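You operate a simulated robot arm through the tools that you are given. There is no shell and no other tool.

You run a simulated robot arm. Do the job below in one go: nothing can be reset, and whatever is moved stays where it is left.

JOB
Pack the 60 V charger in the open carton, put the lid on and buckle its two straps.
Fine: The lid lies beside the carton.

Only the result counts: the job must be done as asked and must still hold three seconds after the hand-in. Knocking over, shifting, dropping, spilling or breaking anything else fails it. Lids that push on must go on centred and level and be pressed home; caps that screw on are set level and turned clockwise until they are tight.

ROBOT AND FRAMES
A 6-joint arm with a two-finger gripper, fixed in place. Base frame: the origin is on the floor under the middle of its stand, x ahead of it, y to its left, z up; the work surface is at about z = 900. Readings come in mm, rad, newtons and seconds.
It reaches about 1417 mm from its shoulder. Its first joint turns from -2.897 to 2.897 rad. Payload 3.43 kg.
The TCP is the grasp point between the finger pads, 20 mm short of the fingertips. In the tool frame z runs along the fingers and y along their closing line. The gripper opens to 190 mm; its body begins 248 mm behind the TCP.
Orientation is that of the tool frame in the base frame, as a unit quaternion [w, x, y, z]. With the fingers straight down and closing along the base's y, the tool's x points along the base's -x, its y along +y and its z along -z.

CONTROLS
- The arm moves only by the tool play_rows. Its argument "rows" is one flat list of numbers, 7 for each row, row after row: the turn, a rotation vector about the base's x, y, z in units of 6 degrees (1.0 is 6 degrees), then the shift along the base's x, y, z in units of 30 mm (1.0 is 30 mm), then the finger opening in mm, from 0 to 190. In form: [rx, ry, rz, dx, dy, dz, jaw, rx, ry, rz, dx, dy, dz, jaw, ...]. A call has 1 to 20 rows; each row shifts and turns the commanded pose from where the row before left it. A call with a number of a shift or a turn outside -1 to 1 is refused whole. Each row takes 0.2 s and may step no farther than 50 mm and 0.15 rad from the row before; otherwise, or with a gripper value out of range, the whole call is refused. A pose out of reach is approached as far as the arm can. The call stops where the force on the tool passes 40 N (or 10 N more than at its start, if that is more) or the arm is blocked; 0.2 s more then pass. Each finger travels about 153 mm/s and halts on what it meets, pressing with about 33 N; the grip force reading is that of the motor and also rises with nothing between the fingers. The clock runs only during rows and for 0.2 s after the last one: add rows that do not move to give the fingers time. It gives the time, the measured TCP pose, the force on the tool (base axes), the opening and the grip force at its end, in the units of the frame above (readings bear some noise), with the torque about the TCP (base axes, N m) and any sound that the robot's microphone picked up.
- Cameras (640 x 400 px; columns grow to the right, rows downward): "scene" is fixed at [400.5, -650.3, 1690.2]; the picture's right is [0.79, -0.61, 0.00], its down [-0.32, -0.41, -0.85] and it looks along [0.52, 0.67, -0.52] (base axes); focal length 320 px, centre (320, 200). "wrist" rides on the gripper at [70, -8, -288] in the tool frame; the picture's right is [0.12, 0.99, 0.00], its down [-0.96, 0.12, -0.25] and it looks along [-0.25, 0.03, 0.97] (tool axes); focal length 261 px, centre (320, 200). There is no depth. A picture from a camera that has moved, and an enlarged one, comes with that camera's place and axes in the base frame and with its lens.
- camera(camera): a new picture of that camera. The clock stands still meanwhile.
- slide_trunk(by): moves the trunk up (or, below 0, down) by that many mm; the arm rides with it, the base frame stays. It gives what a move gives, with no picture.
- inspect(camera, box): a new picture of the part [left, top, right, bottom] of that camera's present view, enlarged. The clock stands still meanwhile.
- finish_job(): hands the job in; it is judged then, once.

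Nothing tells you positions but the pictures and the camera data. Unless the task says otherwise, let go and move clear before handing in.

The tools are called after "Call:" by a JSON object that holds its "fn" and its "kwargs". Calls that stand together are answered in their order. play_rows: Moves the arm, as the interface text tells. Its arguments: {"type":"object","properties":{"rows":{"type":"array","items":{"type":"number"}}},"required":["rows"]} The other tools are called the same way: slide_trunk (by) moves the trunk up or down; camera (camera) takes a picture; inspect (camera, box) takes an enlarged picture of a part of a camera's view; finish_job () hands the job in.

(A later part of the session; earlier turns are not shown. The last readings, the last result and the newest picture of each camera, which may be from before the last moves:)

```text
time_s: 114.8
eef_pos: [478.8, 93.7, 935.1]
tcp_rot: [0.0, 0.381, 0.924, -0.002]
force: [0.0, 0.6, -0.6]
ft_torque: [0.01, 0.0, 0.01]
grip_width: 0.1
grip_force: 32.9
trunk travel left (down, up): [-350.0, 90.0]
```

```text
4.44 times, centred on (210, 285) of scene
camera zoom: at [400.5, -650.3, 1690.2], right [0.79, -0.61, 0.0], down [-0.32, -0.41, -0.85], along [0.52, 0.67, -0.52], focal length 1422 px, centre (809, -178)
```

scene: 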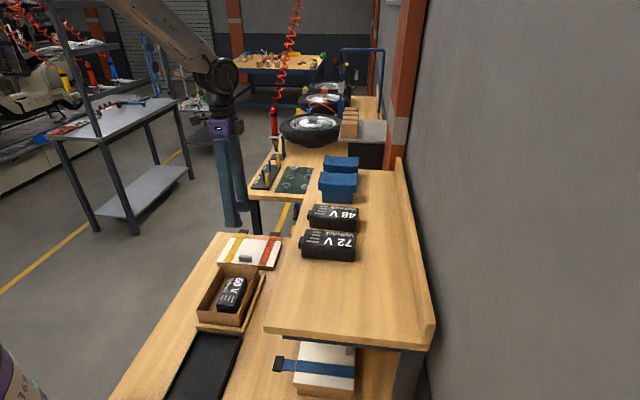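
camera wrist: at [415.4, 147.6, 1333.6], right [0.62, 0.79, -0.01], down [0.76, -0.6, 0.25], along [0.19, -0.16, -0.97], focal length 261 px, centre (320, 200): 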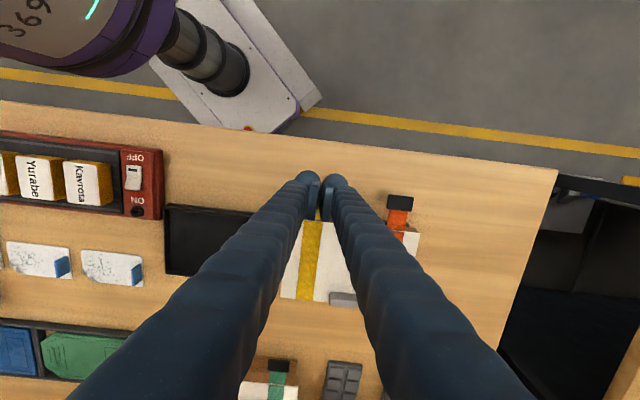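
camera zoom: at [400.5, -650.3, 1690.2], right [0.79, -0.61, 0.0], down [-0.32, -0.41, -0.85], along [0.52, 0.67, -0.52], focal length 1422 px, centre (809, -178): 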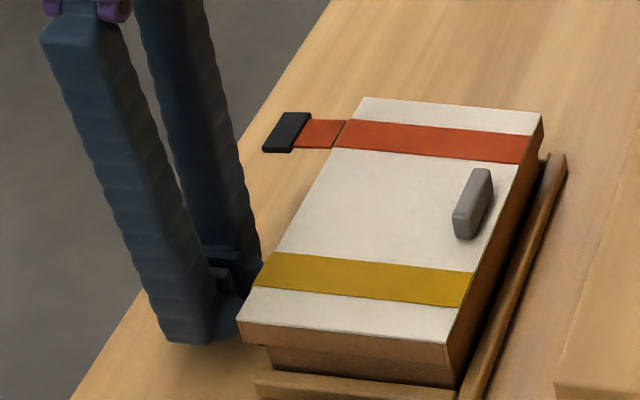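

Now pressing inward toward the catch in small steps.

Call:
{"fn": "play_rows", "kwargs": {"rows": [0, 0, 0, 0.106, -0.106, -0.117, 0, 0, 0, 0, 0.106, -0.106, -0.117, 0, 0, 0, 0, 0.0825, -0.0825, -0.033, 0, 0, 0, 0, 0.0825, -0.0825, -0.033, 0]}}

Call:
{"fn": "inspect", "kwargs": {"camera": "scene", "box": [160, 240, 260, 330]}}

Call:
{"fn": "inspect", "kwargs": {"camera": "wrist", "box": [240, 130, 400, 250]}}

```text
time_s: 115.8
eef_pos: [490.8, 81.4, 925.0]
tcp_rot: [-0.001, 0.383, 0.924, -0.003]
force: [-0.9, 0.9, -0.2]
ft_torque: [0.01, 0.02, 0.03]
grip_width: 5.7
grip_force: 33.1
trunk travel left (down, up): [-350.0, 90.0]
```

```text
4.44 times, centred on (210, 285) of scene
camera zoom: at [400.5, -650.3, 1690.2], right [0.79, -0.61, 0.0], down [-0.32, -0.41, -0.85], along [0.52, 0.67, -0.52], focal length 1422 px, centre (809, -178)
```

zoom: 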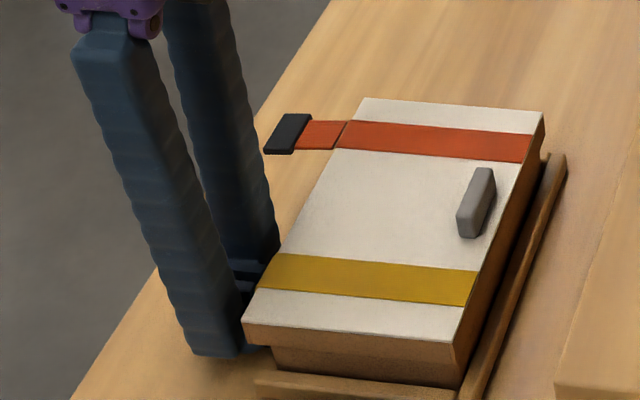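

```text
3.33 times, centred on (320, 190) of wrist
camera zoom: at [435.3, 126.8, 1213.2], right [0.62, 0.79, -0.01], down [0.76, -0.6, 0.25], along [0.19, -0.16, -0.97], focal length 869 px, centre (320, 233)
```

zoom: 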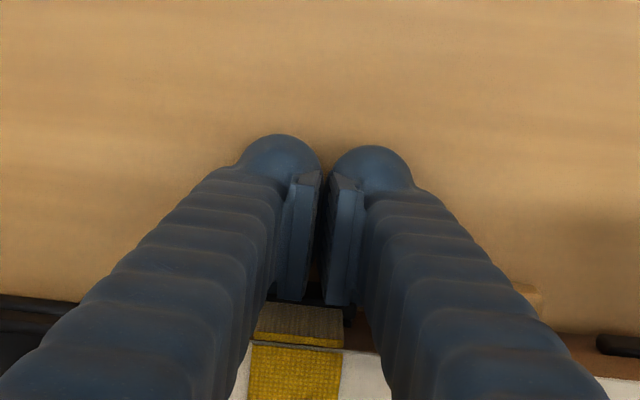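

Light contact so far (≈1 N). Continuing inward in 2–3 mm steps.

Call:
{"fn": "play_rows", "kwargs": {"rows": [0, 0, 0, 0.06, -0.06, 0, 0, 0, 0, 0, 0.06, -0.06, 0, 0]}}

Call:
{"fn": "play_rows", "kwargs": {"rows": [0, 0, 0, 0.06, -0.06, 0, 0, 0, 0, 0, 0.06, -0.06, 0, 0]}}

Call:
{"fn": "inspect", "kwargs": {"camera": "scene", "box": [160, 240, 260, 330]}}

```text
time_s: 116.4
eef_pos: [492.2, 79.0, 925.6]
tcp_rot: [-0.002, 0.382, 0.924, -0.004]
force: [-16.5, 29.6, 0.0]
ft_torque: [0.23, 0.09, 0.37]
grip_width: 5.9
grip_force: 32.7
trunk travel left (down, up): [-350.0, 90.0]
```

```text
time_s: 116.7
eef_pos: [489.3, 79.5, 927.3]
tcp_rot: [-0.003, 0.381, 0.925, -0.005]
force: [-13.1, 20.6, 0.2]
ft_torque: [0.36, -0.05, 0.34]
grip_width: 6.0
grip_force: 33.5
trunk travel left (down, up): [-350.0, 90.0]
stopped in row 1: the force on the tool passed its limit at 48 N (the readings are from after the stop); the commanded pose is now the measured one
```

```text
4.44 times, centred on (210, 285) of scene
camera zoom: at [400.5, -650.3, 1690.2], right [0.79, -0.61, 0.0], down [-0.32, -0.41, -0.85], along [0.52, 0.67, -0.52], focal length 1422 px, centre (809, -178)
```

zoom: 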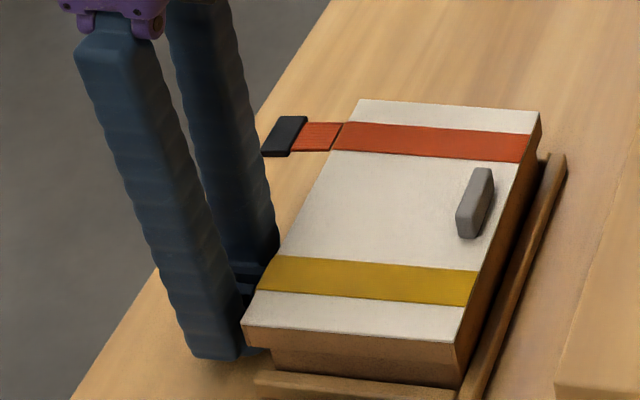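

The push reached the 48 N stop against the catch. Backing off to see whether the tongue stays latched.

Call:
{"fn": "play_rows", "kwargs": {"rows": [0, 0, 0, -0.2, 0.2, 0, 0, 0, 0, 0, -0.4, 0.4, 0, 0, 0, 0, 0, -0.5, 0.5, 0.3, 0, 0, 0, 0, -0.3, 0.3, 0.9, 0, 0, 0, 0, 0, 0, 0.9, 0, 0, 0, 0, 0, 0, 0.9, 0, 0, 0, 0, 0, 0, 0.9, 0, 0, 0, 0, 0, 0, 0, 0]}}

Call:
{"fn": "inspect", "kwargs": {"camera": "scene", "box": [160, 240, 260, 330]}}

Call:
{"fn": "camera", "kwargs": {"camera": "wrist"}}

```text
time_s: 118.5
eef_pos: [451.2, 119.1, 1043.6]
tcp_rot: [-0.003, 0.383, 0.924, -0.003]
force: [0.3, -0.8, 0.3]
ft_torque: [0.01, 0.04, 0.01]
grip_width: 0.0
grip_force: 33.3
trunk travel left (down, up): [-350.0, 90.0]
```

```text
4.44 times, centred on (210, 285) of scene
camera zoom: at [400.5, -650.3, 1690.2], right [0.79, -0.61, 0.0], down [-0.32, -0.41, -0.85], along [0.52, 0.67, -0.52], focal length 1422 px, centre (809, -178)
```

zoom: 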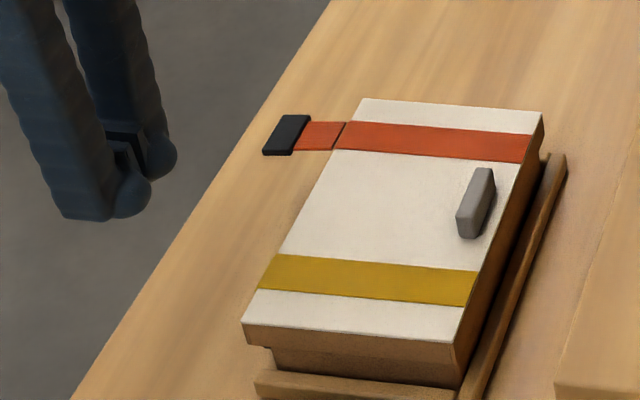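

```text
taken
camera wrist: at [397.3, 164.4, 1331.3], right [0.62, 0.79, -0.01], down [0.76, -0.6, 0.24], along [0.19, -0.16, -0.97], focal length 261 px, centre (320, 200)
```

wrist: 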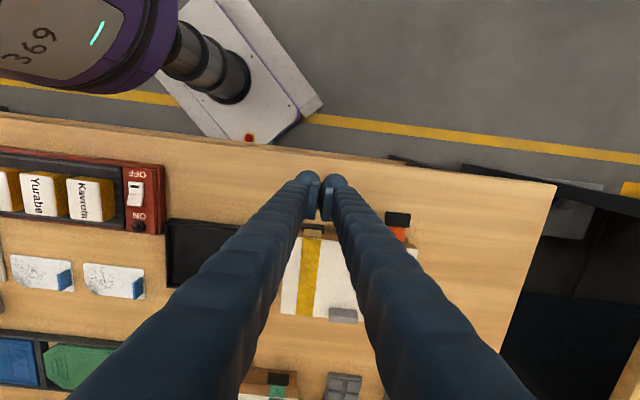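

The yellow strap stays folded down. I'll get a tilted view from the outer side to see whether it is really latched.

Call:
{"fn": "play_rows", "kwargs": {"rows": [-0.589, -0.589, 0, 0.33, -0.01, 0.244, 60, -0.589, -0.589, 0, 0.33, -0.01, 0.244, 120, -0.589, -0.589, 0, 0.33, -0.01, 0.244, 190, -0.589, -0.589, 0, 0.33, -0.01, 0.244, 190, -0.589, -0.589, 0, 0.33, -0.01, 0.244, 190, -0.589, -0.589, 0, 0.33, -0.01, 0.244, 190, -0.589, -0.589, 0, 0.33, -0.01, 0.244, 190, -0.589, -0.589, 0, 0.33, -0.01, 0.244, 190, -0.589, -0.589, 0, 0.33, -0.01, 0.244, 190, 0, 0, 0, 0, 0, 0, 190]}}

Call:
{"fn": "camera", "kwargs": {"camera": "wrist"}}

```text
time_s: 120.7
eef_pos: [539.6, 115.4, 1110.2]
tcp_rot: [0.351, 0.355, 0.853, -0.151]
force: [-0.4, -0.2, 0.3]
ft_torque: [-0.01, -0.01, -0.01]
grip_width: 189.9
grip_force: 0.0
trunk travel left (down, up): [-350.0, 90.0]
```

```text
taken
camera wrist: at [355.8, 291.0, 1263.5], right [0.65, 0.76, -0.09], down [0.44, -0.27, 0.85], along [0.62, -0.59, -0.51], focal length 261 px, centre (320, 200)
```

wrist: 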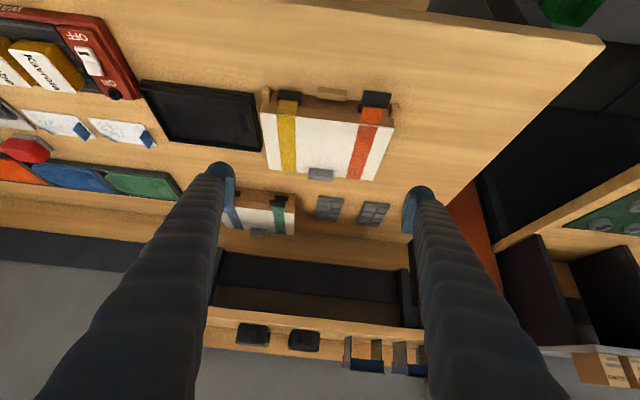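

Call:
{"fn": "inspect", "kwargs": {"camera": "wrist", "box": [250, 75, 410, 195]}}

Call:
{"fn": "inspect", "kwargs": {"camera": "wrist", "box": [255, 80, 325, 130]}}

Call:
{"fn": "inspect", "kwargs": {"camera": "wrist", "box": [215, 185, 305, 245]}}

```text
3.33 times, centred on (330, 135) of wrist
camera zoom: at [355.8, 291.0, 1263.5], right [0.65, 0.76, -0.09], down [0.44, -0.27, 0.85], along [0.62, -0.59, -0.51], focal length 869 px, centre (287, 417)
```

zoom: 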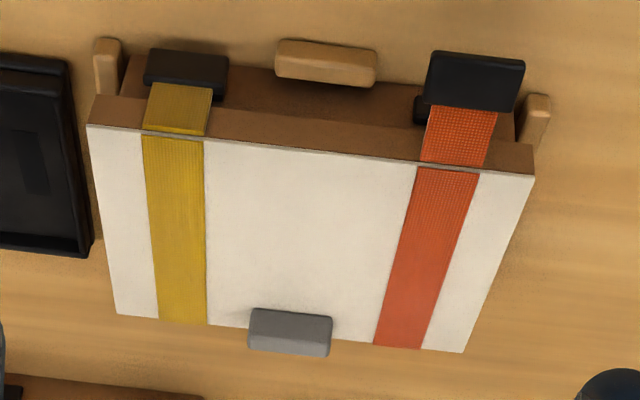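

```text
8.00 times, centred on (290, 105) of wrist
camera zoom: at [355.8, 291.0, 1263.5], right [0.65, 0.76, -0.09], down [0.44, -0.27, 0.85], along [0.62, -0.59, -0.51], focal length 2085 px, centre (560, 960)
```

zoom: 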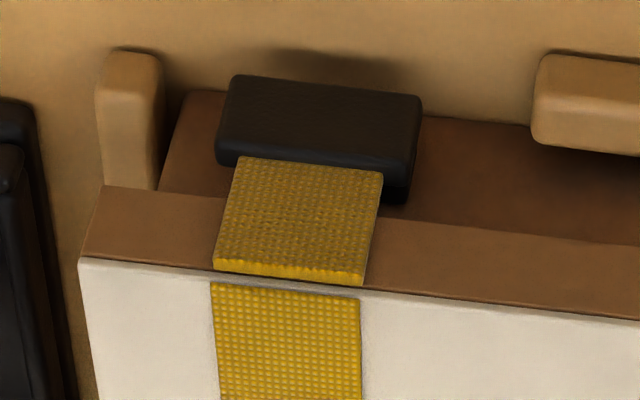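

```text
6.67 times, centred on (260, 215) of wrist
camera zoom: at [355.8, 291.0, 1263.5], right [0.65, 0.76, -0.09], down [0.44, -0.27, 0.85], along [0.62, -0.59, -0.51], focal length 1738 px, centre (720, 100)
```

zoom: 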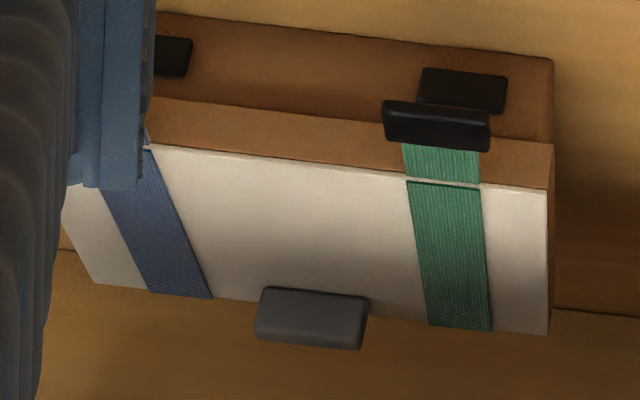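

The yellow tongue hangs vertically over its catch but I heard no click, so I'm not sure it is latched. I'll fold the orange one the same way, then press both with a tilted, more pointed push at catch height.

Call:
{"fn": "play_rows", "kwargs": {"rows": [0.589, 0.589, 0, 0.068, 0.272, 0, 100, 0.589, 0.589, 0, 0.068, 0.272, 0, 0, 0.589, 0.589, 0, 0.068, 0.272, 0, 0, 0.589, 0.589, 0, 0.068, 0.272, 0, 0, 0.589, 0.589, 0, 0.068, 0.272, 0, 0, 0.589, 0.589, 0, 0.068, 0.272, 0, 0, 0.589, 0.589, 0, 0.068, 0.272, 0, 0, 0.589, 0.589, 0, 0.068, 0.272, 0, 0, 0.589, 0.589, 0, 0.068, 0.272, 0, 0, 0, 0, 0, 0, 0, -0.7, 0, 0, 0, 0, 0, 0, -0.7, 0, 0, 0, 0, 0, 0, -0.7, 0, 0, 0, 0, 0, 0, 0, 0]}}

Call:
{"fn": "camera", "kwargs": {"camera": "wrist"}}

Call:
{"fn": "inspect", "kwargs": {"camera": "scene", "box": [160, 220, 280, 320]}}

```text
time_s: 123.5
eef_pos: [556.6, 189.5, 1047.8]
tcp_rot: [-0.003, 0.381, 0.924, -0.003]
force: [0.0, 0.3, -0.5]
ft_torque: [-0.01, -0.04, 0.02]
grip_width: 0.0
grip_force: 32.7
trunk travel left (down, up): [-350.0, 90.0]
```

```text
taken
camera wrist: at [502.3, 235.0, 1334.5], right [0.62, 0.79, -0.01], down [0.76, -0.6, 0.25], along [0.19, -0.16, -0.97], focal length 261 px, centre (320, 200)
```

wrist: 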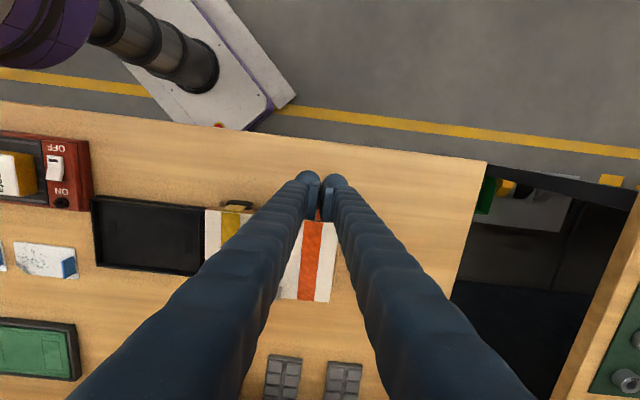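

```text
4.00 times, centred on (220, 270) of scene
camera zoom: at [400.5, -650.3, 1690.2], right [0.79, -0.61, 0.0], down [-0.32, -0.41, -0.85], along [0.52, 0.67, -0.52], focal length 1280 px, centre (720, -80)
```

zoom: 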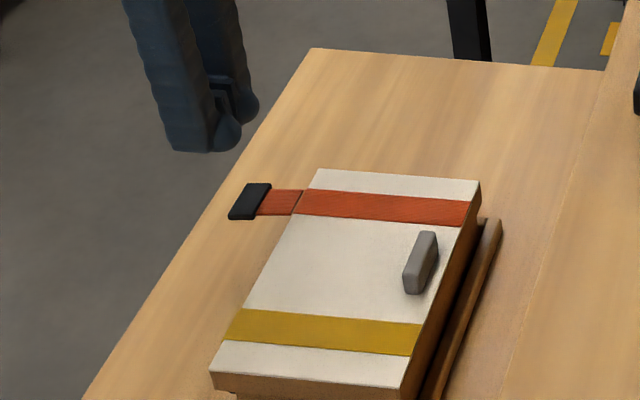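

Over the orange tongue; repeating the same folding path.

Call:
{"fn": "play_rows", "kwargs": {"rows": [0, 0, 0, 0, 0, -0.9, 0, 0, 0, 0, 0, 0, -0.9, 0, 0, 0, 0, 0, 0, -0.3, 0, 0, 0, 0, 0, 0, -0.2, 0, 0, 0, 0, 0, 0, -0.2, 0, 0, 0, 0, 0, 0, -0.2, 0, 0, 0, 0, 0.024, -0.024, -0.267, 0, 0, 0, 0, 0.035, -0.035, -0.253, 0, 0, 0, 0, 0.101, -0.101, -0.217, 0, 0, 0, 0, 0.101, -0.101, -0.217, 0]}}

Call:
{"fn": "inspect", "kwargs": {"camera": "scene", "box": [180, 220, 280, 310]}}

```text
time_s: 125.7
eef_pos: [566.3, 183.4, 936.9]
tcp_rot: [-0.003, 0.381, 0.925, -0.003]
force: [0.1, 0.4, -0.3]
ft_torque: [0.02, 0.01, 0.0]
grip_width: 0.1
grip_force: 32.9
trunk travel left (down, up): [-350.0, 90.0]
```

```text
4.44 times, centred on (230, 265) of scene
camera zoom: at [400.5, -650.3, 1690.2], right [0.79, -0.61, 0.0], down [-0.32, -0.41, -0.85], along [0.52, 0.67, -0.52], focal length 1422 px, centre (720, -89)
```

zoom: 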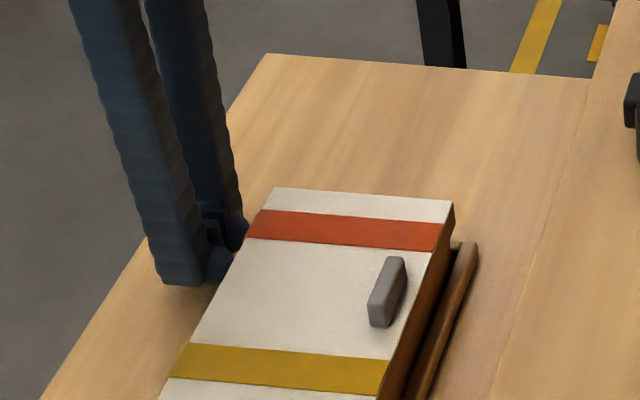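

Folded to near vertical. Now I tilt the tool 20° so its tip leads, and press inward at catch height in small steps.

Call:
{"fn": "play_rows", "kwargs": {"rows": [-0.589, -0.589, 0, 0, 0, 0, 0, -0.589, -0.589, 0, 0, 0, -0.08, 0, -0.589, -0.589, 0, 0, 0, -0.08, 0, -0.589, -0.589, 0, 0, 0, -0.08, 0, 0, 0, 0, 0.094, -0.094, 0, 0, 0, 0, 0, 0.094, -0.094, 0, 0, 0, 0, 0, 0.07, -0.07, 0, 0]}}

Call:
{"fn": "inspect", "kwargs": {"camera": "wrist", "box": [240, 130, 400, 250]}}

```text
time_s: 127.3
eef_pos: [573.6, 176.1, 930.1]
tcp_rot: [0.158, 0.377, 0.91, -0.071]
force: [-0.4, 0.0, -0.8]
ft_torque: [-0.09, 0.0, -0.03]
grip_width: 0.0
grip_force: 33.0
trunk travel left (down, up): [-350.0, 90.0]
```

```text
3.33 times, centred on (320, 190) of wrist
camera zoom: at [452.7, 287.5, 1176.2], right [0.62, 0.78, -0.05], down [0.66, -0.5, 0.56], along [0.41, -0.38, -0.83], focal length 869 px, centre (320, 233)
```

zoom: 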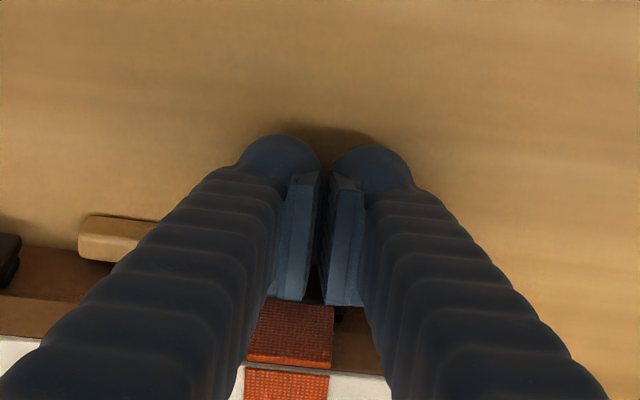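

Call:
{"fn": "play_rows", "kwargs": {"rows": [0, 0, 0, 0.047, -0.047, 0, 0, 0, 0, 0, 0.047, -0.047, 0, 0, 0, 0, 0, 0.035, -0.035, 0, 0]}}

Call:
{"fn": "play_rows", "kwargs": {"rows": [0, 0, 0, 0.03, -0.03, 0, 0, 0, 0, 0, 0.03, -0.03, 0, 0]}}

```text
time_s: 128.1
eef_pos: [577.1, 172.4, 929.4]
tcp_rot: [0.158, 0.377, 0.91, -0.07]
force: [-1.6, 3.4, 1.1]
ft_torque: [-0.03, -0.01, 0.01]
grip_width: 6.2
grip_force: 33.2
trunk travel left (down, up): [-350.0, 90.0]
```

```text
time_s: 128.7
eef_pos: [578.2, 169.9, 929.5]
tcp_rot: [0.158, 0.377, 0.91, -0.07]
force: [-6.4, 4.6, 2.9]
ft_torque: [-0.04, -0.03, 0.01]
grip_width: 5.9
grip_force: 32.7
trunk travel left (down, up): [-350.0, 90.0]
```

Call:
{"fn": "play_rows", "kwargs": {"rows": [0, 0, 0, 0.03, -0.03, 0, 0, 0, 0, 0, 0.03, -0.03, 0, 0]}}

Call:
{"fn": "play_rows", "kwargs": {"rows": [0, 0, 0, 0.03, -0.03, 0, 0, 0, 0, 0, 0.03, -0.03, 0, 0]}}

```text
time_s: 129.3
eef_pos: [578.7, 169.3, 929.4]
tcp_rot: [0.157, 0.376, 0.91, -0.07]
force: [-17.3, 19.4, 2.0]
ft_torque: [0.06, -0.01, -0.06]
grip_width: 6.1
grip_force: 33.2
trunk travel left (down, up): [-350.0, 90.0]
```

```text
time_s: 129.9
eef_pos: [577.7, 168.4, 928.3]
tcp_rot: [0.155, 0.376, 0.911, -0.068]
force: [-12.3, 10.8, 1.4]
ft_torque: [0.22, -0.17, -0.05]
grip_width: 5.9
grip_force: 33.3
trunk travel left (down, up): [-350.0, 90.0]
stopped in row 2: the force on the tool passed its limit at 42 N (the readings are from after the stop); the commanded pose is now the measured one
```

Pressed to 42 N at catch height. Backing off and taking the tilted view again.

Call:
{"fn": "play_rows", "kwargs": {"rows": [0, 0, 0, -0.15, 0.15, 0, 0, 0, 0, 0, -0.4, 0.4, 0, 0, 0, 0, 0, -0.5, 0.5, 0.4, 0, 0, 0, 0, -0.2, 0.2, 0.9, 0, 0, 0, 0, 0, 0, 0.9, 0, 0, 0, 0, 0, 0, 0.9, 0, -0.589, -0.589, 0, 0, -0.1, 0.9, 60, -0.589, -0.589, 0, 0, -0.2, 0.9, 120, -0.589, -0.589, 0, 0, -0.4, 0.9, 190, -0.589, -0.589, 0, 0, -0.4, 0.3, 190, -0.589, -0.589, 0, 0, -0.6, 0, 190, 0, 0, 0, 0, -0.6, 0, 190, 0, 0, 0, 0, 0, 0, 190]}}

Call:
{"fn": "camera", "kwargs": {"camera": "wrist"}}

```text
time_s: 132.7
eef_pos: [541.3, 135.9, 1113.1]
tcp_rot: [0.35, 0.353, 0.855, -0.148]
force: [0.0, 0.0, 0.1]
ft_torque: [0.04, 0.0, 0.04]
grip_width: 190.0
grip_force: 0.0
trunk travel left (down, up): [-350.0, 90.0]
```

```text
taken
camera wrist: at [358.5, 309.6, 1267.1], right [0.64, 0.76, -0.09], down [0.45, -0.28, 0.85], along [0.62, -0.59, -0.52], focal length 261 px, centre (320, 200)
```

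wrist: 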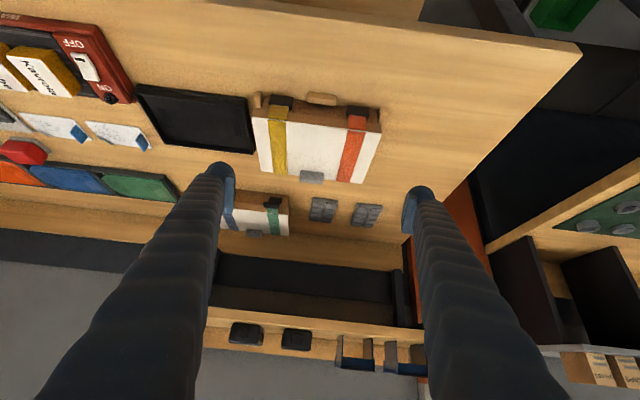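

Call:
{"fn": "inspect", "kwargs": {"camera": "wrist", "box": [240, 80, 400, 200]}}

Call:
{"fn": "inspect", "kwargs": {"camera": "wrist", "box": [335, 90, 395, 135]}}

Call:
{"fn": "inspect", "kwargs": {"camera": "wrist", "box": [250, 80, 310, 125]}}

```text
3.33 times, centred on (320, 140) of wrist
camera zoom: at [358.5, 309.6, 1267.1], right [0.64, 0.76, -0.09], down [0.45, -0.28, 0.85], along [0.62, -0.59, -0.52], focal length 869 px, centre (320, 400)
```

zoom: 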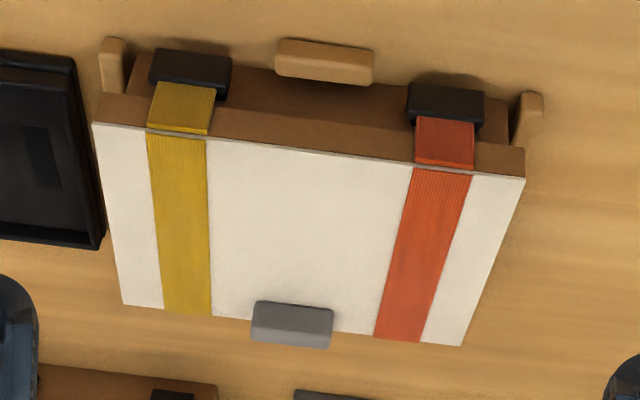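

```text
8.89 times, centred on (365, 112) of wrist
camera zoom: at [358.5, 309.6, 1267.1], right [0.64, 0.76, -0.09], down [0.45, -0.28, 0.85], along [0.62, -0.59, -0.52], focal length 2317 px, centre (-80, 978)
```

zoom: 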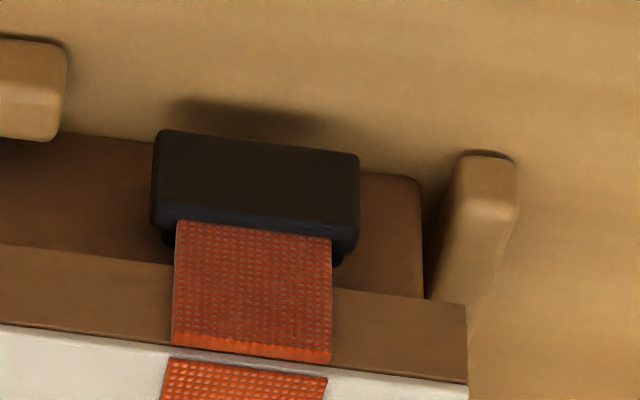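

```text
8.89 times, centred on (280, 102) of wrist
camera zoom: at [358.5, 309.6, 1267.1], right [0.64, 0.76, -0.09], down [0.45, -0.28, 0.85], along [0.62, -0.59, -0.52], focal length 2317 px, centre (676, 1067)
```

zoom: 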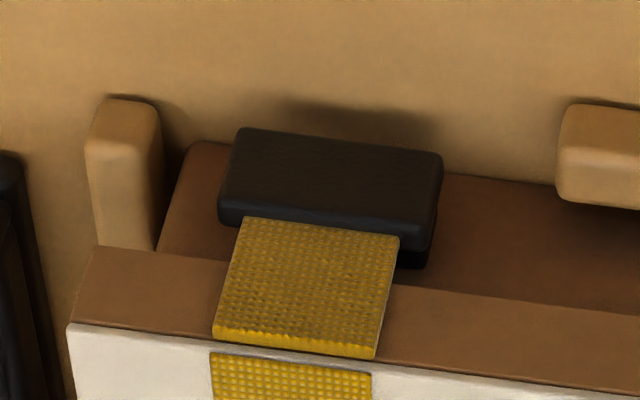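

Both straps are down with their tongues over the catches, in the same state. I'll check from the scene camera that carton and lid haven't shifted, and compare closely.

Call:
{"fn": "inspect", "kwargs": {"camera": "scene", "box": [180, 240, 280, 330]}}

Call:
{"fn": "inspect", "kwargs": {"camera": "scene", "box": [180, 296, 220, 326]}}

Call:
{"fn": "camera", "kwargs": {"camera": "scene"}}

```text
4.44 times, centred on (230, 285) of scene
camera zoom: at [400.5, -650.3, 1690.2], right [0.79, -0.61, 0.0], down [-0.32, -0.41, -0.85], along [0.52, 0.67, -0.52], focal length 1422 px, centre (720, -178)
```

zoom: 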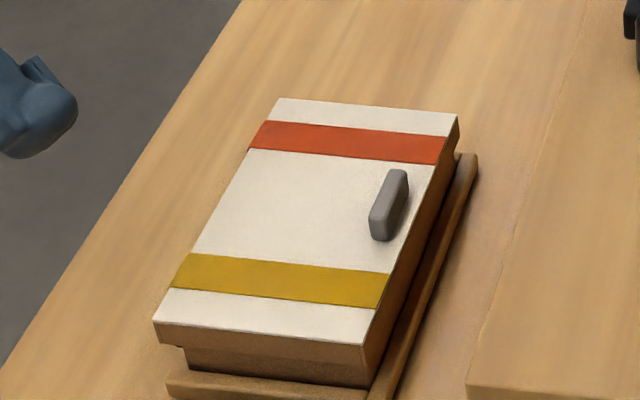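

```text
13.33 times, centred on (200, 311) of scene
camera zoom: at [400.5, -650.3, 1690.2], right [0.79, -0.61, 0.0], down [-0.32, -0.41, -0.85], along [0.52, 0.67, -0.52], focal length 4265 px, centre (1920, -1280)
```

zoom: 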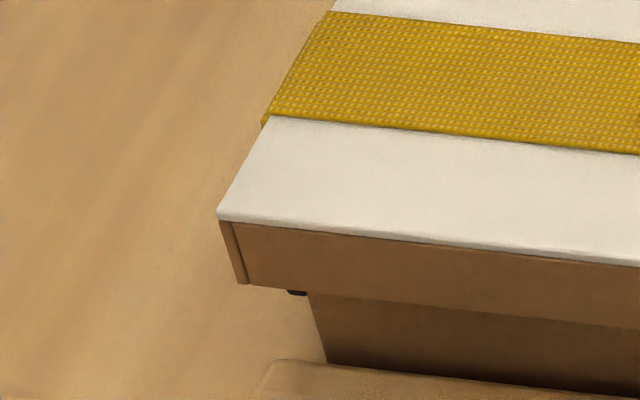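

```text
taken
```

scene: 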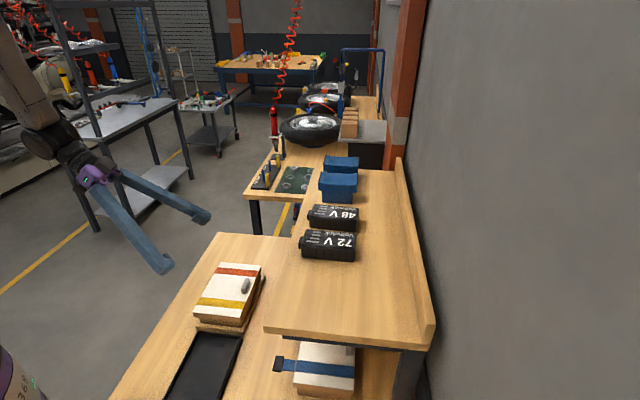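

I'll look at the two tongues at higher magnification for signs of engagement.

Call:
{"fn": "inspect", "kwargs": {"camera": "wrist", "box": [340, 97, 376, 121]}}

Call:
{"fn": "inspect", "kwargs": {"camera": "wrist", "box": [262, 90, 298, 114]}}

Call:
{"fn": "inspect", "kwargs": {"camera": "scene", "box": [194, 310, 210, 322]}}

```text
16.00 times, centred on (358, 109) of wrist
camera zoom: at [358.5, 309.6, 1267.1], right [0.64, 0.76, -0.09], down [0.45, -0.28, 0.85], along [0.62, -0.59, -0.52], focal length 4170 px, centre (-288, 1656)
```

zoom: 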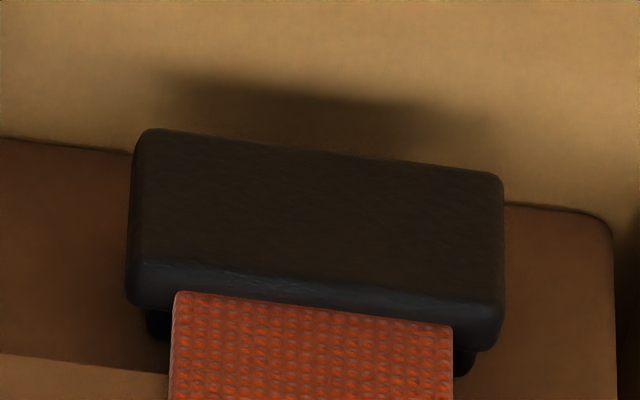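

```text
16.00 times, centred on (280, 102) of wrist
camera zoom: at [358.5, 309.6, 1267.1], right [0.64, 0.76, -0.09], down [0.45, -0.28, 0.85], along [0.62, -0.59, -0.52], focal length 4170 px, centre (960, 1768)
```

zoom: 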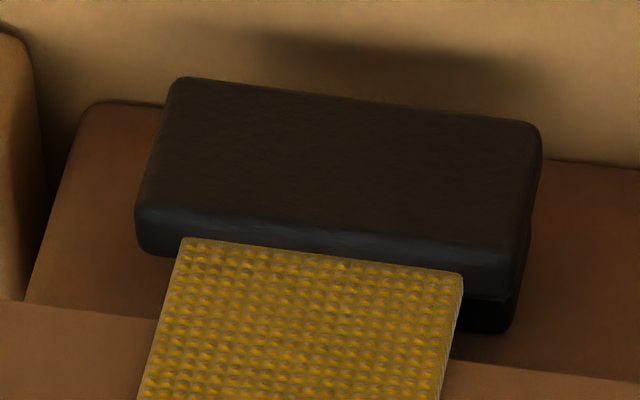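

```text
16.00 times, centred on (202, 316) of scene
camera zoom: at [400.5, -650.3, 1690.2], right [0.79, -0.61, 0.0], down [-0.32, -0.41, -0.85], along [0.52, 0.67, -0.52], focal length 5118 px, centre (2208, -1656)
```

zoom: 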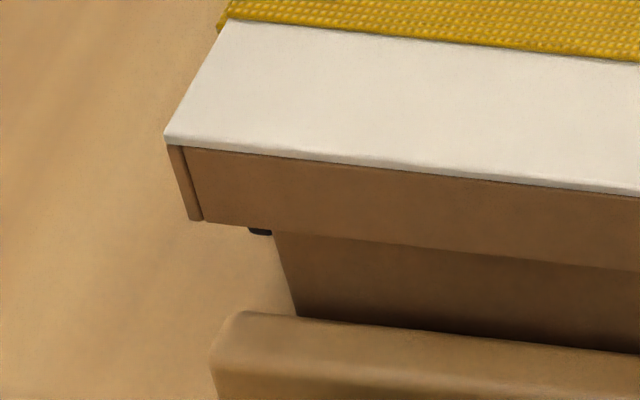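

No clear sign either way. I'll test the yellow strap gently: take the tongue by its sides with the pad edges and pull very lightly outward — if it is latched it will resist.

Call:
{"fn": "play_rows", "kwargs": {"rows": [0.589, 0.589, 0, -0.2385, -0.151, 0, 150, 0.589, 0.589, 0, -0.2385, -0.151, 0, 100, 0.589, 0.589, 0, -0.2385, -0.151, 0, 60, 0.589, 0.589, 0, -0.2385, -0.151, 0, 60, 0.589, 0.589, 0, -0.2385, -0.151, 0, 60, 0.589, 0.589, 0, -0.2385, -0.151, 0, 60, 0.589, 0.589, 0, -0.2385, -0.151, 0, 60, 0.589, 0.589, 0, -0.2385, -0.151, 0, 60, 0.589, 0.589, 0, -0.2385, -0.151, 0, 60, 0, 0, 0, 0, 0, -0.9, 60, 0, 0, 0, 0, 0, -0.9, 60, 0, 0, 0, 0, 0, -0.9, 60, 0, 0, 0, 0, 0, -0.9, 60, 0, 0, 0, 0, 0, -0.9, 60, 0, 0, 0, 0, 0, 0, 60]}}

Call:
{"fn": "camera", "kwargs": {"camera": "wrist"}}

Call:
{"fn": "inspect", "kwargs": {"camera": "scene", "box": [160, 240, 260, 330]}}

```text
time_s: 135.9
eef_pos: [477.7, 95.7, 976.6]
tcp_rot: [-0.004, 0.38, 0.925, -0.002]
force: [0.0, -0.7, 0.0]
ft_torque: [0.01, -0.04, 0.0]
grip_width: 60.1
grip_force: 0.0
trunk travel left (down, up): [-350.0, 90.0]
```

```text
taken
camera wrist: at [425.1, 139.7, 1264.8], right [0.62, 0.79, -0.01], down [0.77, -0.6, 0.24], along [0.19, -0.15, -0.97], focal length 261 px, centre (320, 200)
```

wrist: 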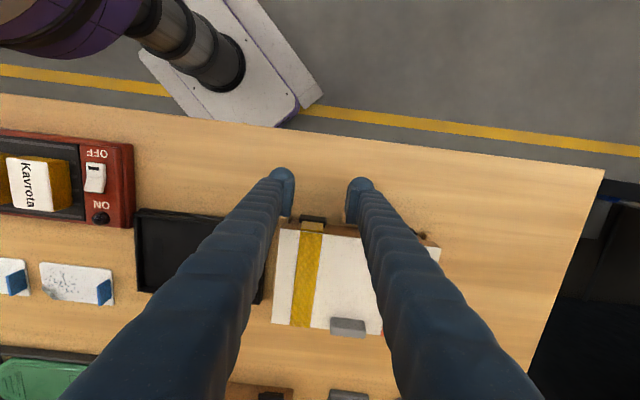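

```text
4.44 times, centred on (210, 285) of scene
camera zoom: at [400.5, -650.3, 1690.2], right [0.79, -0.61, 0.0], down [-0.32, -0.41, -0.85], along [0.52, 0.67, -0.52], focal length 1422 px, centre (809, -178)
```

zoom: 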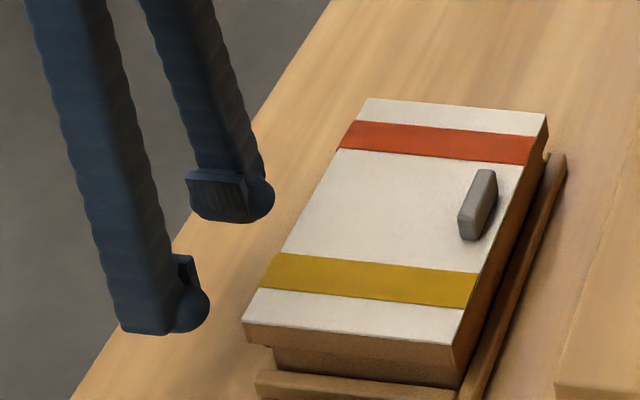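

Call:
{"fn": "inspect", "kwargs": {"camera": "wrist", "box": [285, 205, 345, 245]}}

Call:
{"fn": "inspect", "kwargs": {"camera": "wrist", "box": [400, 215, 460, 255]}}

```text
10.00 times, centred on (315, 225) of wrist
camera zoom: at [425.1, 139.7, 1264.8], right [0.62, 0.79, -0.01], down [0.77, -0.6, 0.24], along [0.19, -0.15, -0.97], focal length 2606 px, centre (370, -50)
```

zoom: 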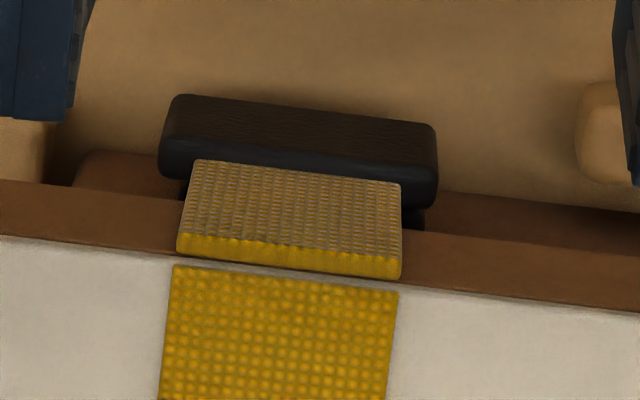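

```text
10.00 times, centred on (430, 235) of wrist
camera zoom: at [425.1, 139.7, 1264.8], right [0.62, 0.79, -0.01], down [0.77, -0.6, 0.24], along [0.19, -0.15, -0.97], focal length 2606 px, centre (-780, -150)
```

zoom: 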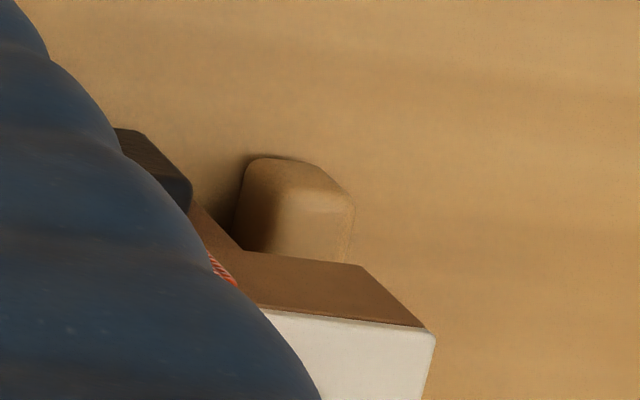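

The yellow strap hangs exactly vertical. Going in with the open pads around the tongue for the gentle pull test.

Call:
{"fn": "play_rows", "kwargs": {"rows": [0, 0, 0, 0, 0, -0.6, 60, 0, 0, 0, 0, 0, -0.4, 60, 0, 0, 0, 0, 0, -0.17, 60, 0, 0, 0, 0.141, -0.141, 0, 60, 0, 0, 0, 0.141, -0.141, 0, 60, 0, 0, 0, 0.141, -0.141, 0, 60, 0, 0, 0, 0.118, -0.118, 0, 60, 0, 0, 0, 0, 0, 0, 60]}}

Call:
{"fn": "inspect", "kwargs": {"camera": "wrist", "box": [250, 150, 400, 250]}}

```text
time_s: 137.7
eef_pos: [494.5, 79.8, 942.3]
tcp_rot: [-0.005, 0.381, 0.925, -0.003]
force: [0.2, 0.2, -0.8]
ft_torque: [-0.01, -0.02, -0.01]
grip_width: 60.0
grip_force: 0.1
trunk travel left (down, up): [-350.0, 90.0]
```

```text
4.00 times, centred on (325, 200) of wrist
camera zoom: at [441.0, 123.7, 1229.7], right [0.62, 0.79, -0.01], down [0.77, -0.6, 0.24], along [0.19, -0.15, -0.97], focal length 1043 px, centre (300, 200)
```

zoom: 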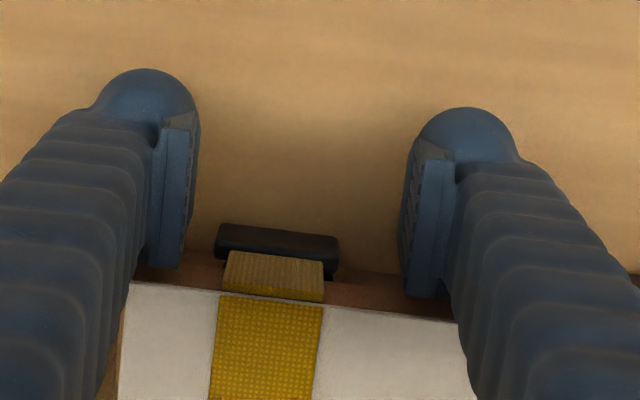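

Call:
{"fn": "play_rows", "kwargs": {"rows": [0, 0, 0, -0.141, -0.141, 0, 60, 0, 0, 0, 0, 0, 0, 55, 0, 0, 0, 0, 0, 0, 50, 0, 0, 0, 0, 0, 0, 45, 0, 0, 0, 0, 0, 0, 42]}}

Call:
{"fn": "inspect", "kwargs": {"camera": "wrist", "box": [250, 150, 400, 250]}}

```text
time_s: 138.9
eef_pos: [491.0, 75.3, 940.9]
tcp_rot: [-0.004, 0.382, 0.924, -0.004]
force: [0.1, 0.3, 0.4]
ft_torque: [0.03, 0.0, -0.01]
grip_width: 41.9
grip_force: 0.1
trunk travel left (down, up): [-350.0, 90.0]
```

```text
4.00 times, centred on (325, 200) of wrist
camera zoom: at [437.0, 119.7, 1229.3], right [0.62, 0.79, -0.01], down [0.77, -0.6, 0.24], along [0.19, -0.15, -0.97], focal length 1043 px, centre (300, 200)
```

zoom: 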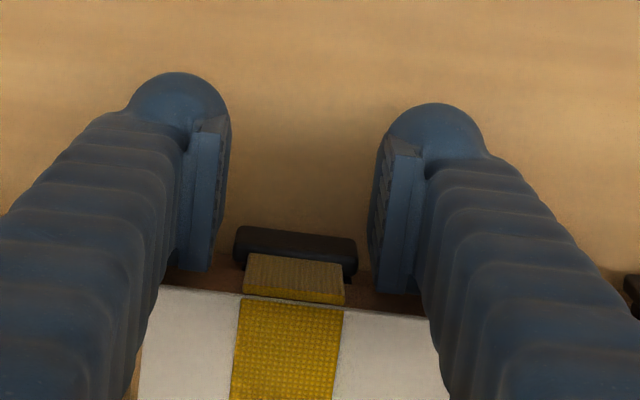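

Centred. Closing gently on the tongue's sides.

Call:
{"fn": "play_rows", "kwargs": {"rows": [0, 0, 0, 0, 0, 0, 38, 0, 0, 0, 0, 0, 0, 34, 0, 0, 0, 0, 0, 0, 30]}}

Call:
{"fn": "play_rows", "kwargs": {"rows": [0, 0, 0, -0.02, 0.02, 0, 30, 0, 0, 0, -0.02, 0.02, 0, 30]}}

```text
time_s: 139.7
eef_pos: [490.1, 75.2, 941.6]
tcp_rot: [-0.004, 0.38, 0.925, -0.003]
force: [-1.5, 2.3, 0.7]
ft_torque: [0.03, 0.02, 0.04]
grip_width: 31.0
grip_force: 0.9
trunk travel left (down, up): [-350.0, 90.0]
```

```text
time_s: 140.3
eef_pos: [489.0, 76.9, 942.8]
tcp_rot: [-0.004, 0.381, 0.925, -0.002]
force: [0.8, -0.7, 0.6]
ft_torque: [-0.01, 0.0, 0.01]
grip_width: 30.2
grip_force: 0.8
trunk travel left (down, up): [-350.0, 90.0]
```

Call:
{"fn": "inspect", "kwargs": {"camera": "wrist", "box": [250, 150, 400, 250]}}

```text
4.00 times, centred on (325, 200) of wrist
camera zoom: at [435.6, 120.6, 1229.1], right [0.62, 0.79, -0.01], down [0.77, -0.6, 0.24], along [0.19, -0.15, -0.97], focal length 1043 px, centre (300, 200)
```

zoom: 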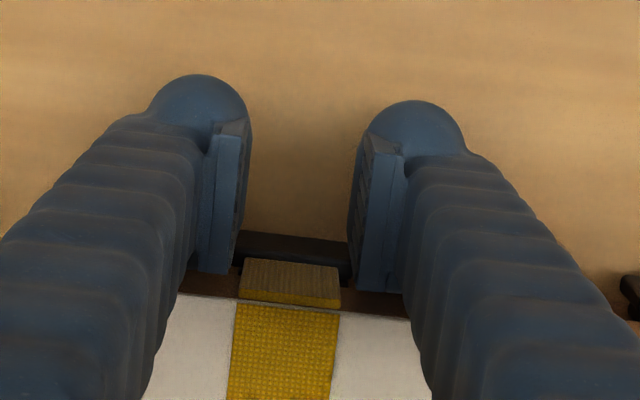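

The pad edges only brushed the tongue's face (no side grip). I'll back off, tilt 20° so the lower pad corners reach past the tongue, and try the side grip again.

Call:
{"fn": "play_rows", "kwargs": {"rows": [0, 0, 0, -0.18, 0.18, 0, 44, 0, 0, 0, -0.18, 0.18, 0, 44, -0.589, -0.589, 0, 0, 0, 0, 44, -0.589, -0.589, 0, 0, 0, -0.1, 44, -0.589, -0.589, 0, 0, 0, -0.1, 44, -0.589, -0.589, 0, 0, 0, -0.1, 44, 0, 0, 0, 0, 0, 0, 44]}}

Call:
{"fn": "inspect", "kwargs": {"camera": "wrist", "box": [250, 150, 400, 260]}}

```text
time_s: 141.9
eef_pos: [477.8, 86.5, 933.2]
tcp_rot: [0.156, 0.377, 0.91, -0.069]
force: [0.3, 0.2, -0.6]
ft_torque: [-0.05, 0.05, -0.02]
grip_width: 44.0
grip_force: 0.0
out of reach, approached as far as the arm can: row 3, 4
trunk travel left (down, up): [-350.0, 90.0]
```

```text
3.64 times, centred on (325, 205) of wrist
camera zoom: at [357.6, 196.9, 1179.9], right [0.62, 0.78, -0.05], down [0.67, -0.5, 0.56], along [0.41, -0.38, -0.83], focal length 948 px, centre (302, 182)
```

zoom: 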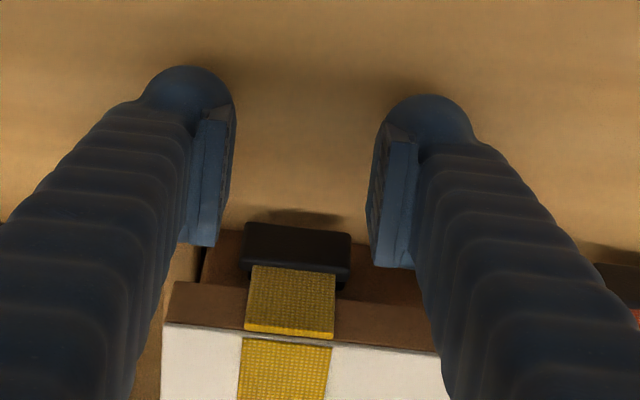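

Call:
{"fn": "play_rows", "kwargs": {"rows": [0, 0, 0, 0.134, -0.134, 0, 44, 0, 0, 0, 0.134, -0.134, 0, 44, 0, 0, 0, 0.12, -0.12, 0, 44, 0, 0, 0, 0, 0, 0, 44]}}

Call:
{"fn": "inspect", "kwargs": {"camera": "wrist", "box": [250, 150, 400, 260]}}

```text
time_s: 142.9
eef_pos: [488.1, 75.5, 932.4]
tcp_rot: [0.156, 0.376, 0.911, -0.069]
force: [-0.4, 0.1, 0.0]
ft_torque: [0.01, 0.02, -0.01]
grip_width: 43.9
grip_force: 0.1
trunk travel left (down, up): [-350.0, 90.0]
```

```text
3.64 times, centred on (325, 205) of wrist
camera zoom: at [368.6, 185.9, 1179.5], right [0.62, 0.78, -0.05], down [0.67, -0.5, 0.56], along [0.41, -0.38, -0.83], focal length 948 px, centre (302, 182)
```

zoom: 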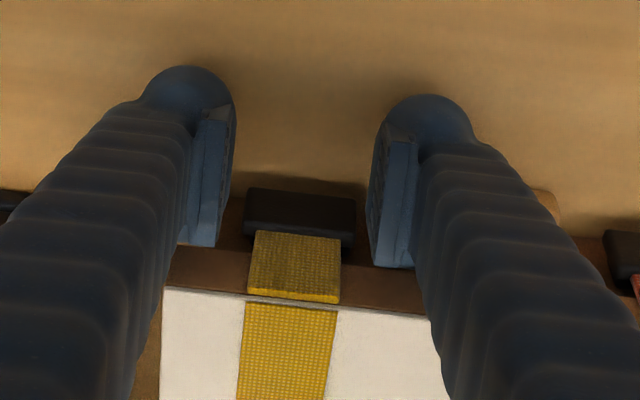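

The pads now overlap the tongue from both sides. Closing gently.

Call:
{"fn": "play_rows", "kwargs": {"rows": [0, 0, 0, 0, 0, 0, 40, 0, 0, 0, 0, 0, 0, 36, 0, 0, 0, 0, 0, 0, 32, 0, 0, 0, 0, 0, 0, 30]}}

Call:
{"fn": "inspect", "kwargs": {"camera": "wrist", "box": [250, 150, 400, 260]}}

```text
time_s: 143.9
eef_pos: [488.4, 75.8, 932.5]
tcp_rot: [0.156, 0.376, 0.911, -0.07]
force: [-2.8, 7.5, 0.3]
ft_torque: [-0.04, 0.01, 0.08]
grip_width: 31.9
grip_force: 12.3
trunk travel left (down, up): [-350.0, 90.0]
```

```text
3.64 times, centred on (325, 205) of wrist
camera zoom: at [368.1, 186.7, 1179.5], right [0.62, 0.78, -0.05], down [0.67, -0.5, 0.56], along [0.41, -0.38, -0.83], focal length 948 px, centre (302, 182)
```

zoom: 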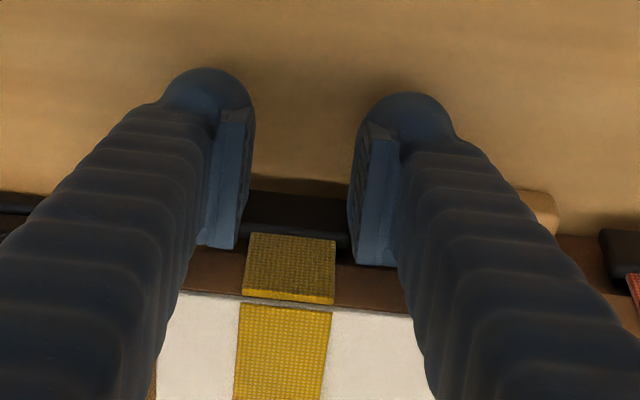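

The side grip just wedges on the tongue's rounded corners, so that test is not usable. A better check: grip the lid across its sides (between the straps) and try a tiny lift — latched straps will hold it down. Retreating and repositioning.

Call:
{"fn": "play_rows", "kwargs": {"rows": [0, 0, 0, 0, 0, 0, 44, 0, 0, 0, -0.2, 0.2, 0, 50, 0, 0, 0, -0.4, 0.4, 0.2, 50, 0, 0, 0, -0.2, 0.2, 0.9, 50, 0, 0, 0, 0, 0, 0.9, 50, 0, 0, 0, 0, 0, 0.9, 50, 0, 0, 0, 0, 0, 0.9, 50, 0.589, 0.589, 0, 0.3, 0, 0.5, 50, 0.589, 0.589, 0, 0.3, 0, 0, 50, 0.589, 0.589, 0, 0.3, 0, 0, 50, 0.589, 0.589, 0, 0.3, 0, 0, 50]}}

Call:
{"fn": "inspect", "kwargs": {"camera": "wrist", "box": [230, 120, 430, 280]}}

```text
time_s: 146.3
eef_pos: [492.8, 98.3, 1061.8]
tcp_rot: [0.038, 0.381, 0.923, -0.021]
force: [-0.1, 0.1, -0.6]
ft_torque: [0.15, 0.0, 0.0]
grip_width: 49.9
grip_force: 0.0
out of reach, approached as far as the arm can: row 11
trunk travel left (down, up): [-350.0, 90.0]
```

```text
2.50 times, centred on (330, 200) of wrist
camera zoom: at [421.3, 160.7, 1342.2], right [0.62, 0.79, -0.02], down [0.75, -0.58, 0.33], along [0.25, -0.22, -0.94], focal length 652 px, centre (295, 200)
```

zoom: 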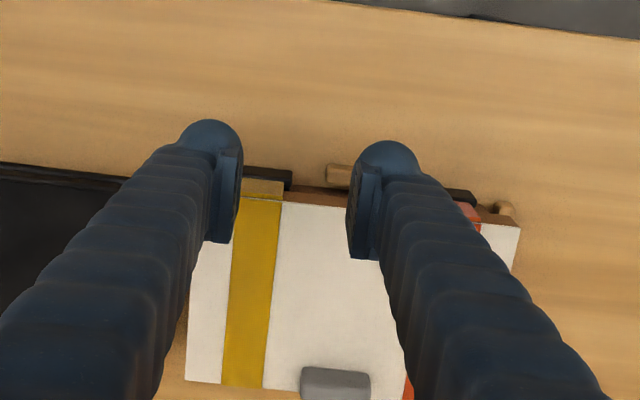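

Call:
{"fn": "play_rows", "kwargs": {"rows": [0, 0, 0.9375, 0.2285, -0.093, 0, 50, 0, 0, 0.9375, 0.2285, -0.093, 0, 80, 0, 0, 0.9375, 0.2285, -0.093, 0, 120, 0, 0, 0.9375, 0.2285, -0.093, 0, 165, 0, 0, 0.9375, 0.2285, -0.093, 0, 165, 0, 0, 0.9375, 0.2285, -0.093, 0, 165, 0, 0, 0.9375, 0.2285, -0.093, 0, 165, 0, 0, 0.9375, 0.2285, -0.093, 0, 165, 0, 0, 0.9375, 0.2285, -0.093, 0, 165, 0, 0, 0.9375, 0.2285, -0.093, 0, 165, 0, 0, 0.9375, 0.2285, -0.093, 0, 165, 0, 0, 0.9375, 0.2285, -0.093, 0, 165, 0, 0, 0.9375, 0.2285, -0.093, 0, 165, 0, 0, 0.9375, 0.2285, -0.093, 0, 165, 0, 0, 0.9375, 0.2285, -0.093, 0, 165, 0, 0, 0.9375, 0.2285, -0.093, 0, 165, 0, 0, 0, 0, 0, 0, 165]}}

Call:
{"fn": "camera", "kwargs": {"camera": "wrist"}}

```text
time_s: 149.9
eef_pos: [581.3, 78.0, 1018.3]
tcp_rot: [0.092, -0.271, 0.958, -0.021]
force: [-0.1, 1.1, 0.3]
ft_torque: [-0.04, 0.04, 0.02]
grip_width: 164.9
grip_force: 0.2
out of reach, approached as far as the arm can: row 4, 5, 6, 7, 8, 9, 10, 11, 12, 13, 14, 16
trunk travel left (down, up): [-350.0, 90.0]
```

```text
taken
camera wrist: at [471.0, 32.1, 1289.6], right [-0.61, 0.78, -0.11], down [0.7, 0.6, 0.39], along [0.37, 0.16, -0.91], focal length 261 px, centre (320, 200)
```

wrist: 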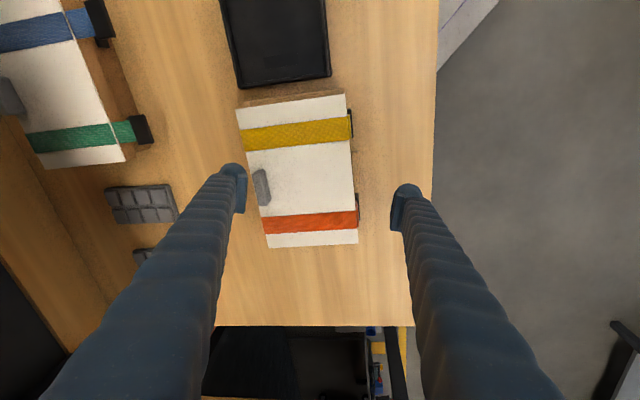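

The arm hit a configuration limit on the way and is tilted. I'll raise up and see if it converges to the commanded upright pose.

Call:
{"fn": "play_rows", "kwargs": {"rows": [0, 0, 0, 0, 0, 1, 165, 0, 0, 0, 0, 0, 1, 165, 0, 0, 0, 0, 0, 1, 165, 0, 0, 0, 0, 0, 0, 165, 0, 0, 0, 0, 0, 0, 165]}}

Call:
{"fn": "camera", "kwargs": {"camera": "scene"}}

```text
time_s: 151.1
eef_pos: [603.0, 140.7, 1087.4]
tcp_rot: [0.143, -0.274, 0.95, 0.036]
force: [-0.1, 0.7, -0.6]
ft_torque: [0.13, -0.12, 0.06]
grip_width: 164.6
grip_force: 0.0
out of reach, approached as far as the arm can: row 1, 2, 3
trunk travel left (down, up): [-350.0, 90.0]
```

```text
taken
```

scene: 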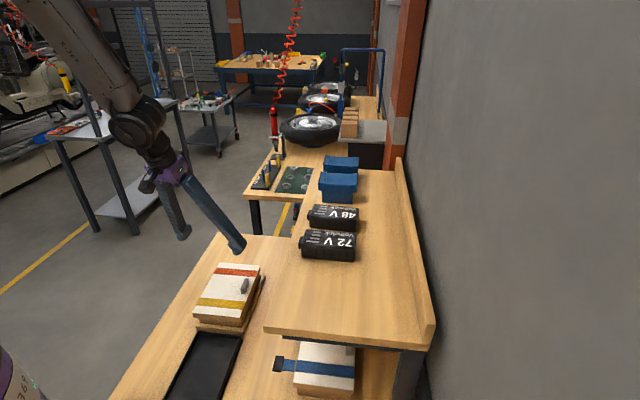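

Call:
{"fn": "play_rows", "kwargs": {"rows": [0, 0, -0.9375, 0, 0, 0, 165, 0, 0, -0.9375, 0, 0, 0, 165, 0, 0, -0.9375, 0, 0, 0, 165, 0, 0, -0.9375, 0, 0, 0, 165, 0, 0, -0.9375, 0, 0, 0, 165, 0, 0, -0.9375, 0, 0, 0, 165, 0, 0, -0.9375, 0, 0, 0, 165, 0, 0, -0.9375, 0, 0, 0, 165, 0, 0, 0, 0, 0, 0, 165]}}

Call:
{"fn": "camera", "kwargs": {"camera": "scene"}}

```text
time_s: 153.1
eef_pos: [585.1, 127.4, 1095.3]
tcp_rot: [0.115, 0.077, 0.99, -0.013]
force: [-0.1, 0.6, 0.4]
ft_torque: [0.02, -0.05, 0.0]
grip_width: 164.8
grip_force: 0.1
out of reach, approached as far as the arm can: row 1
trunk travel left (down, up): [-350.0, 90.0]
```

```text
taken
```

scene: 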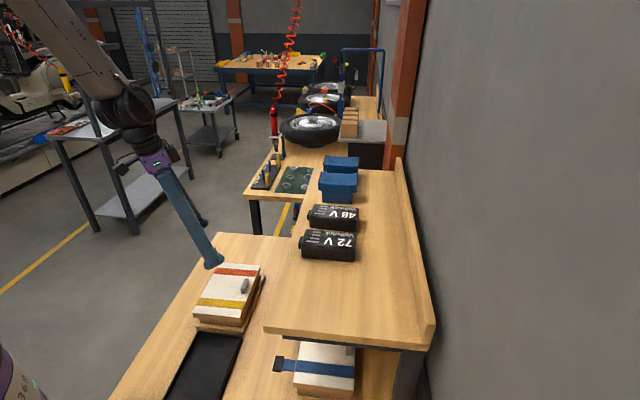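

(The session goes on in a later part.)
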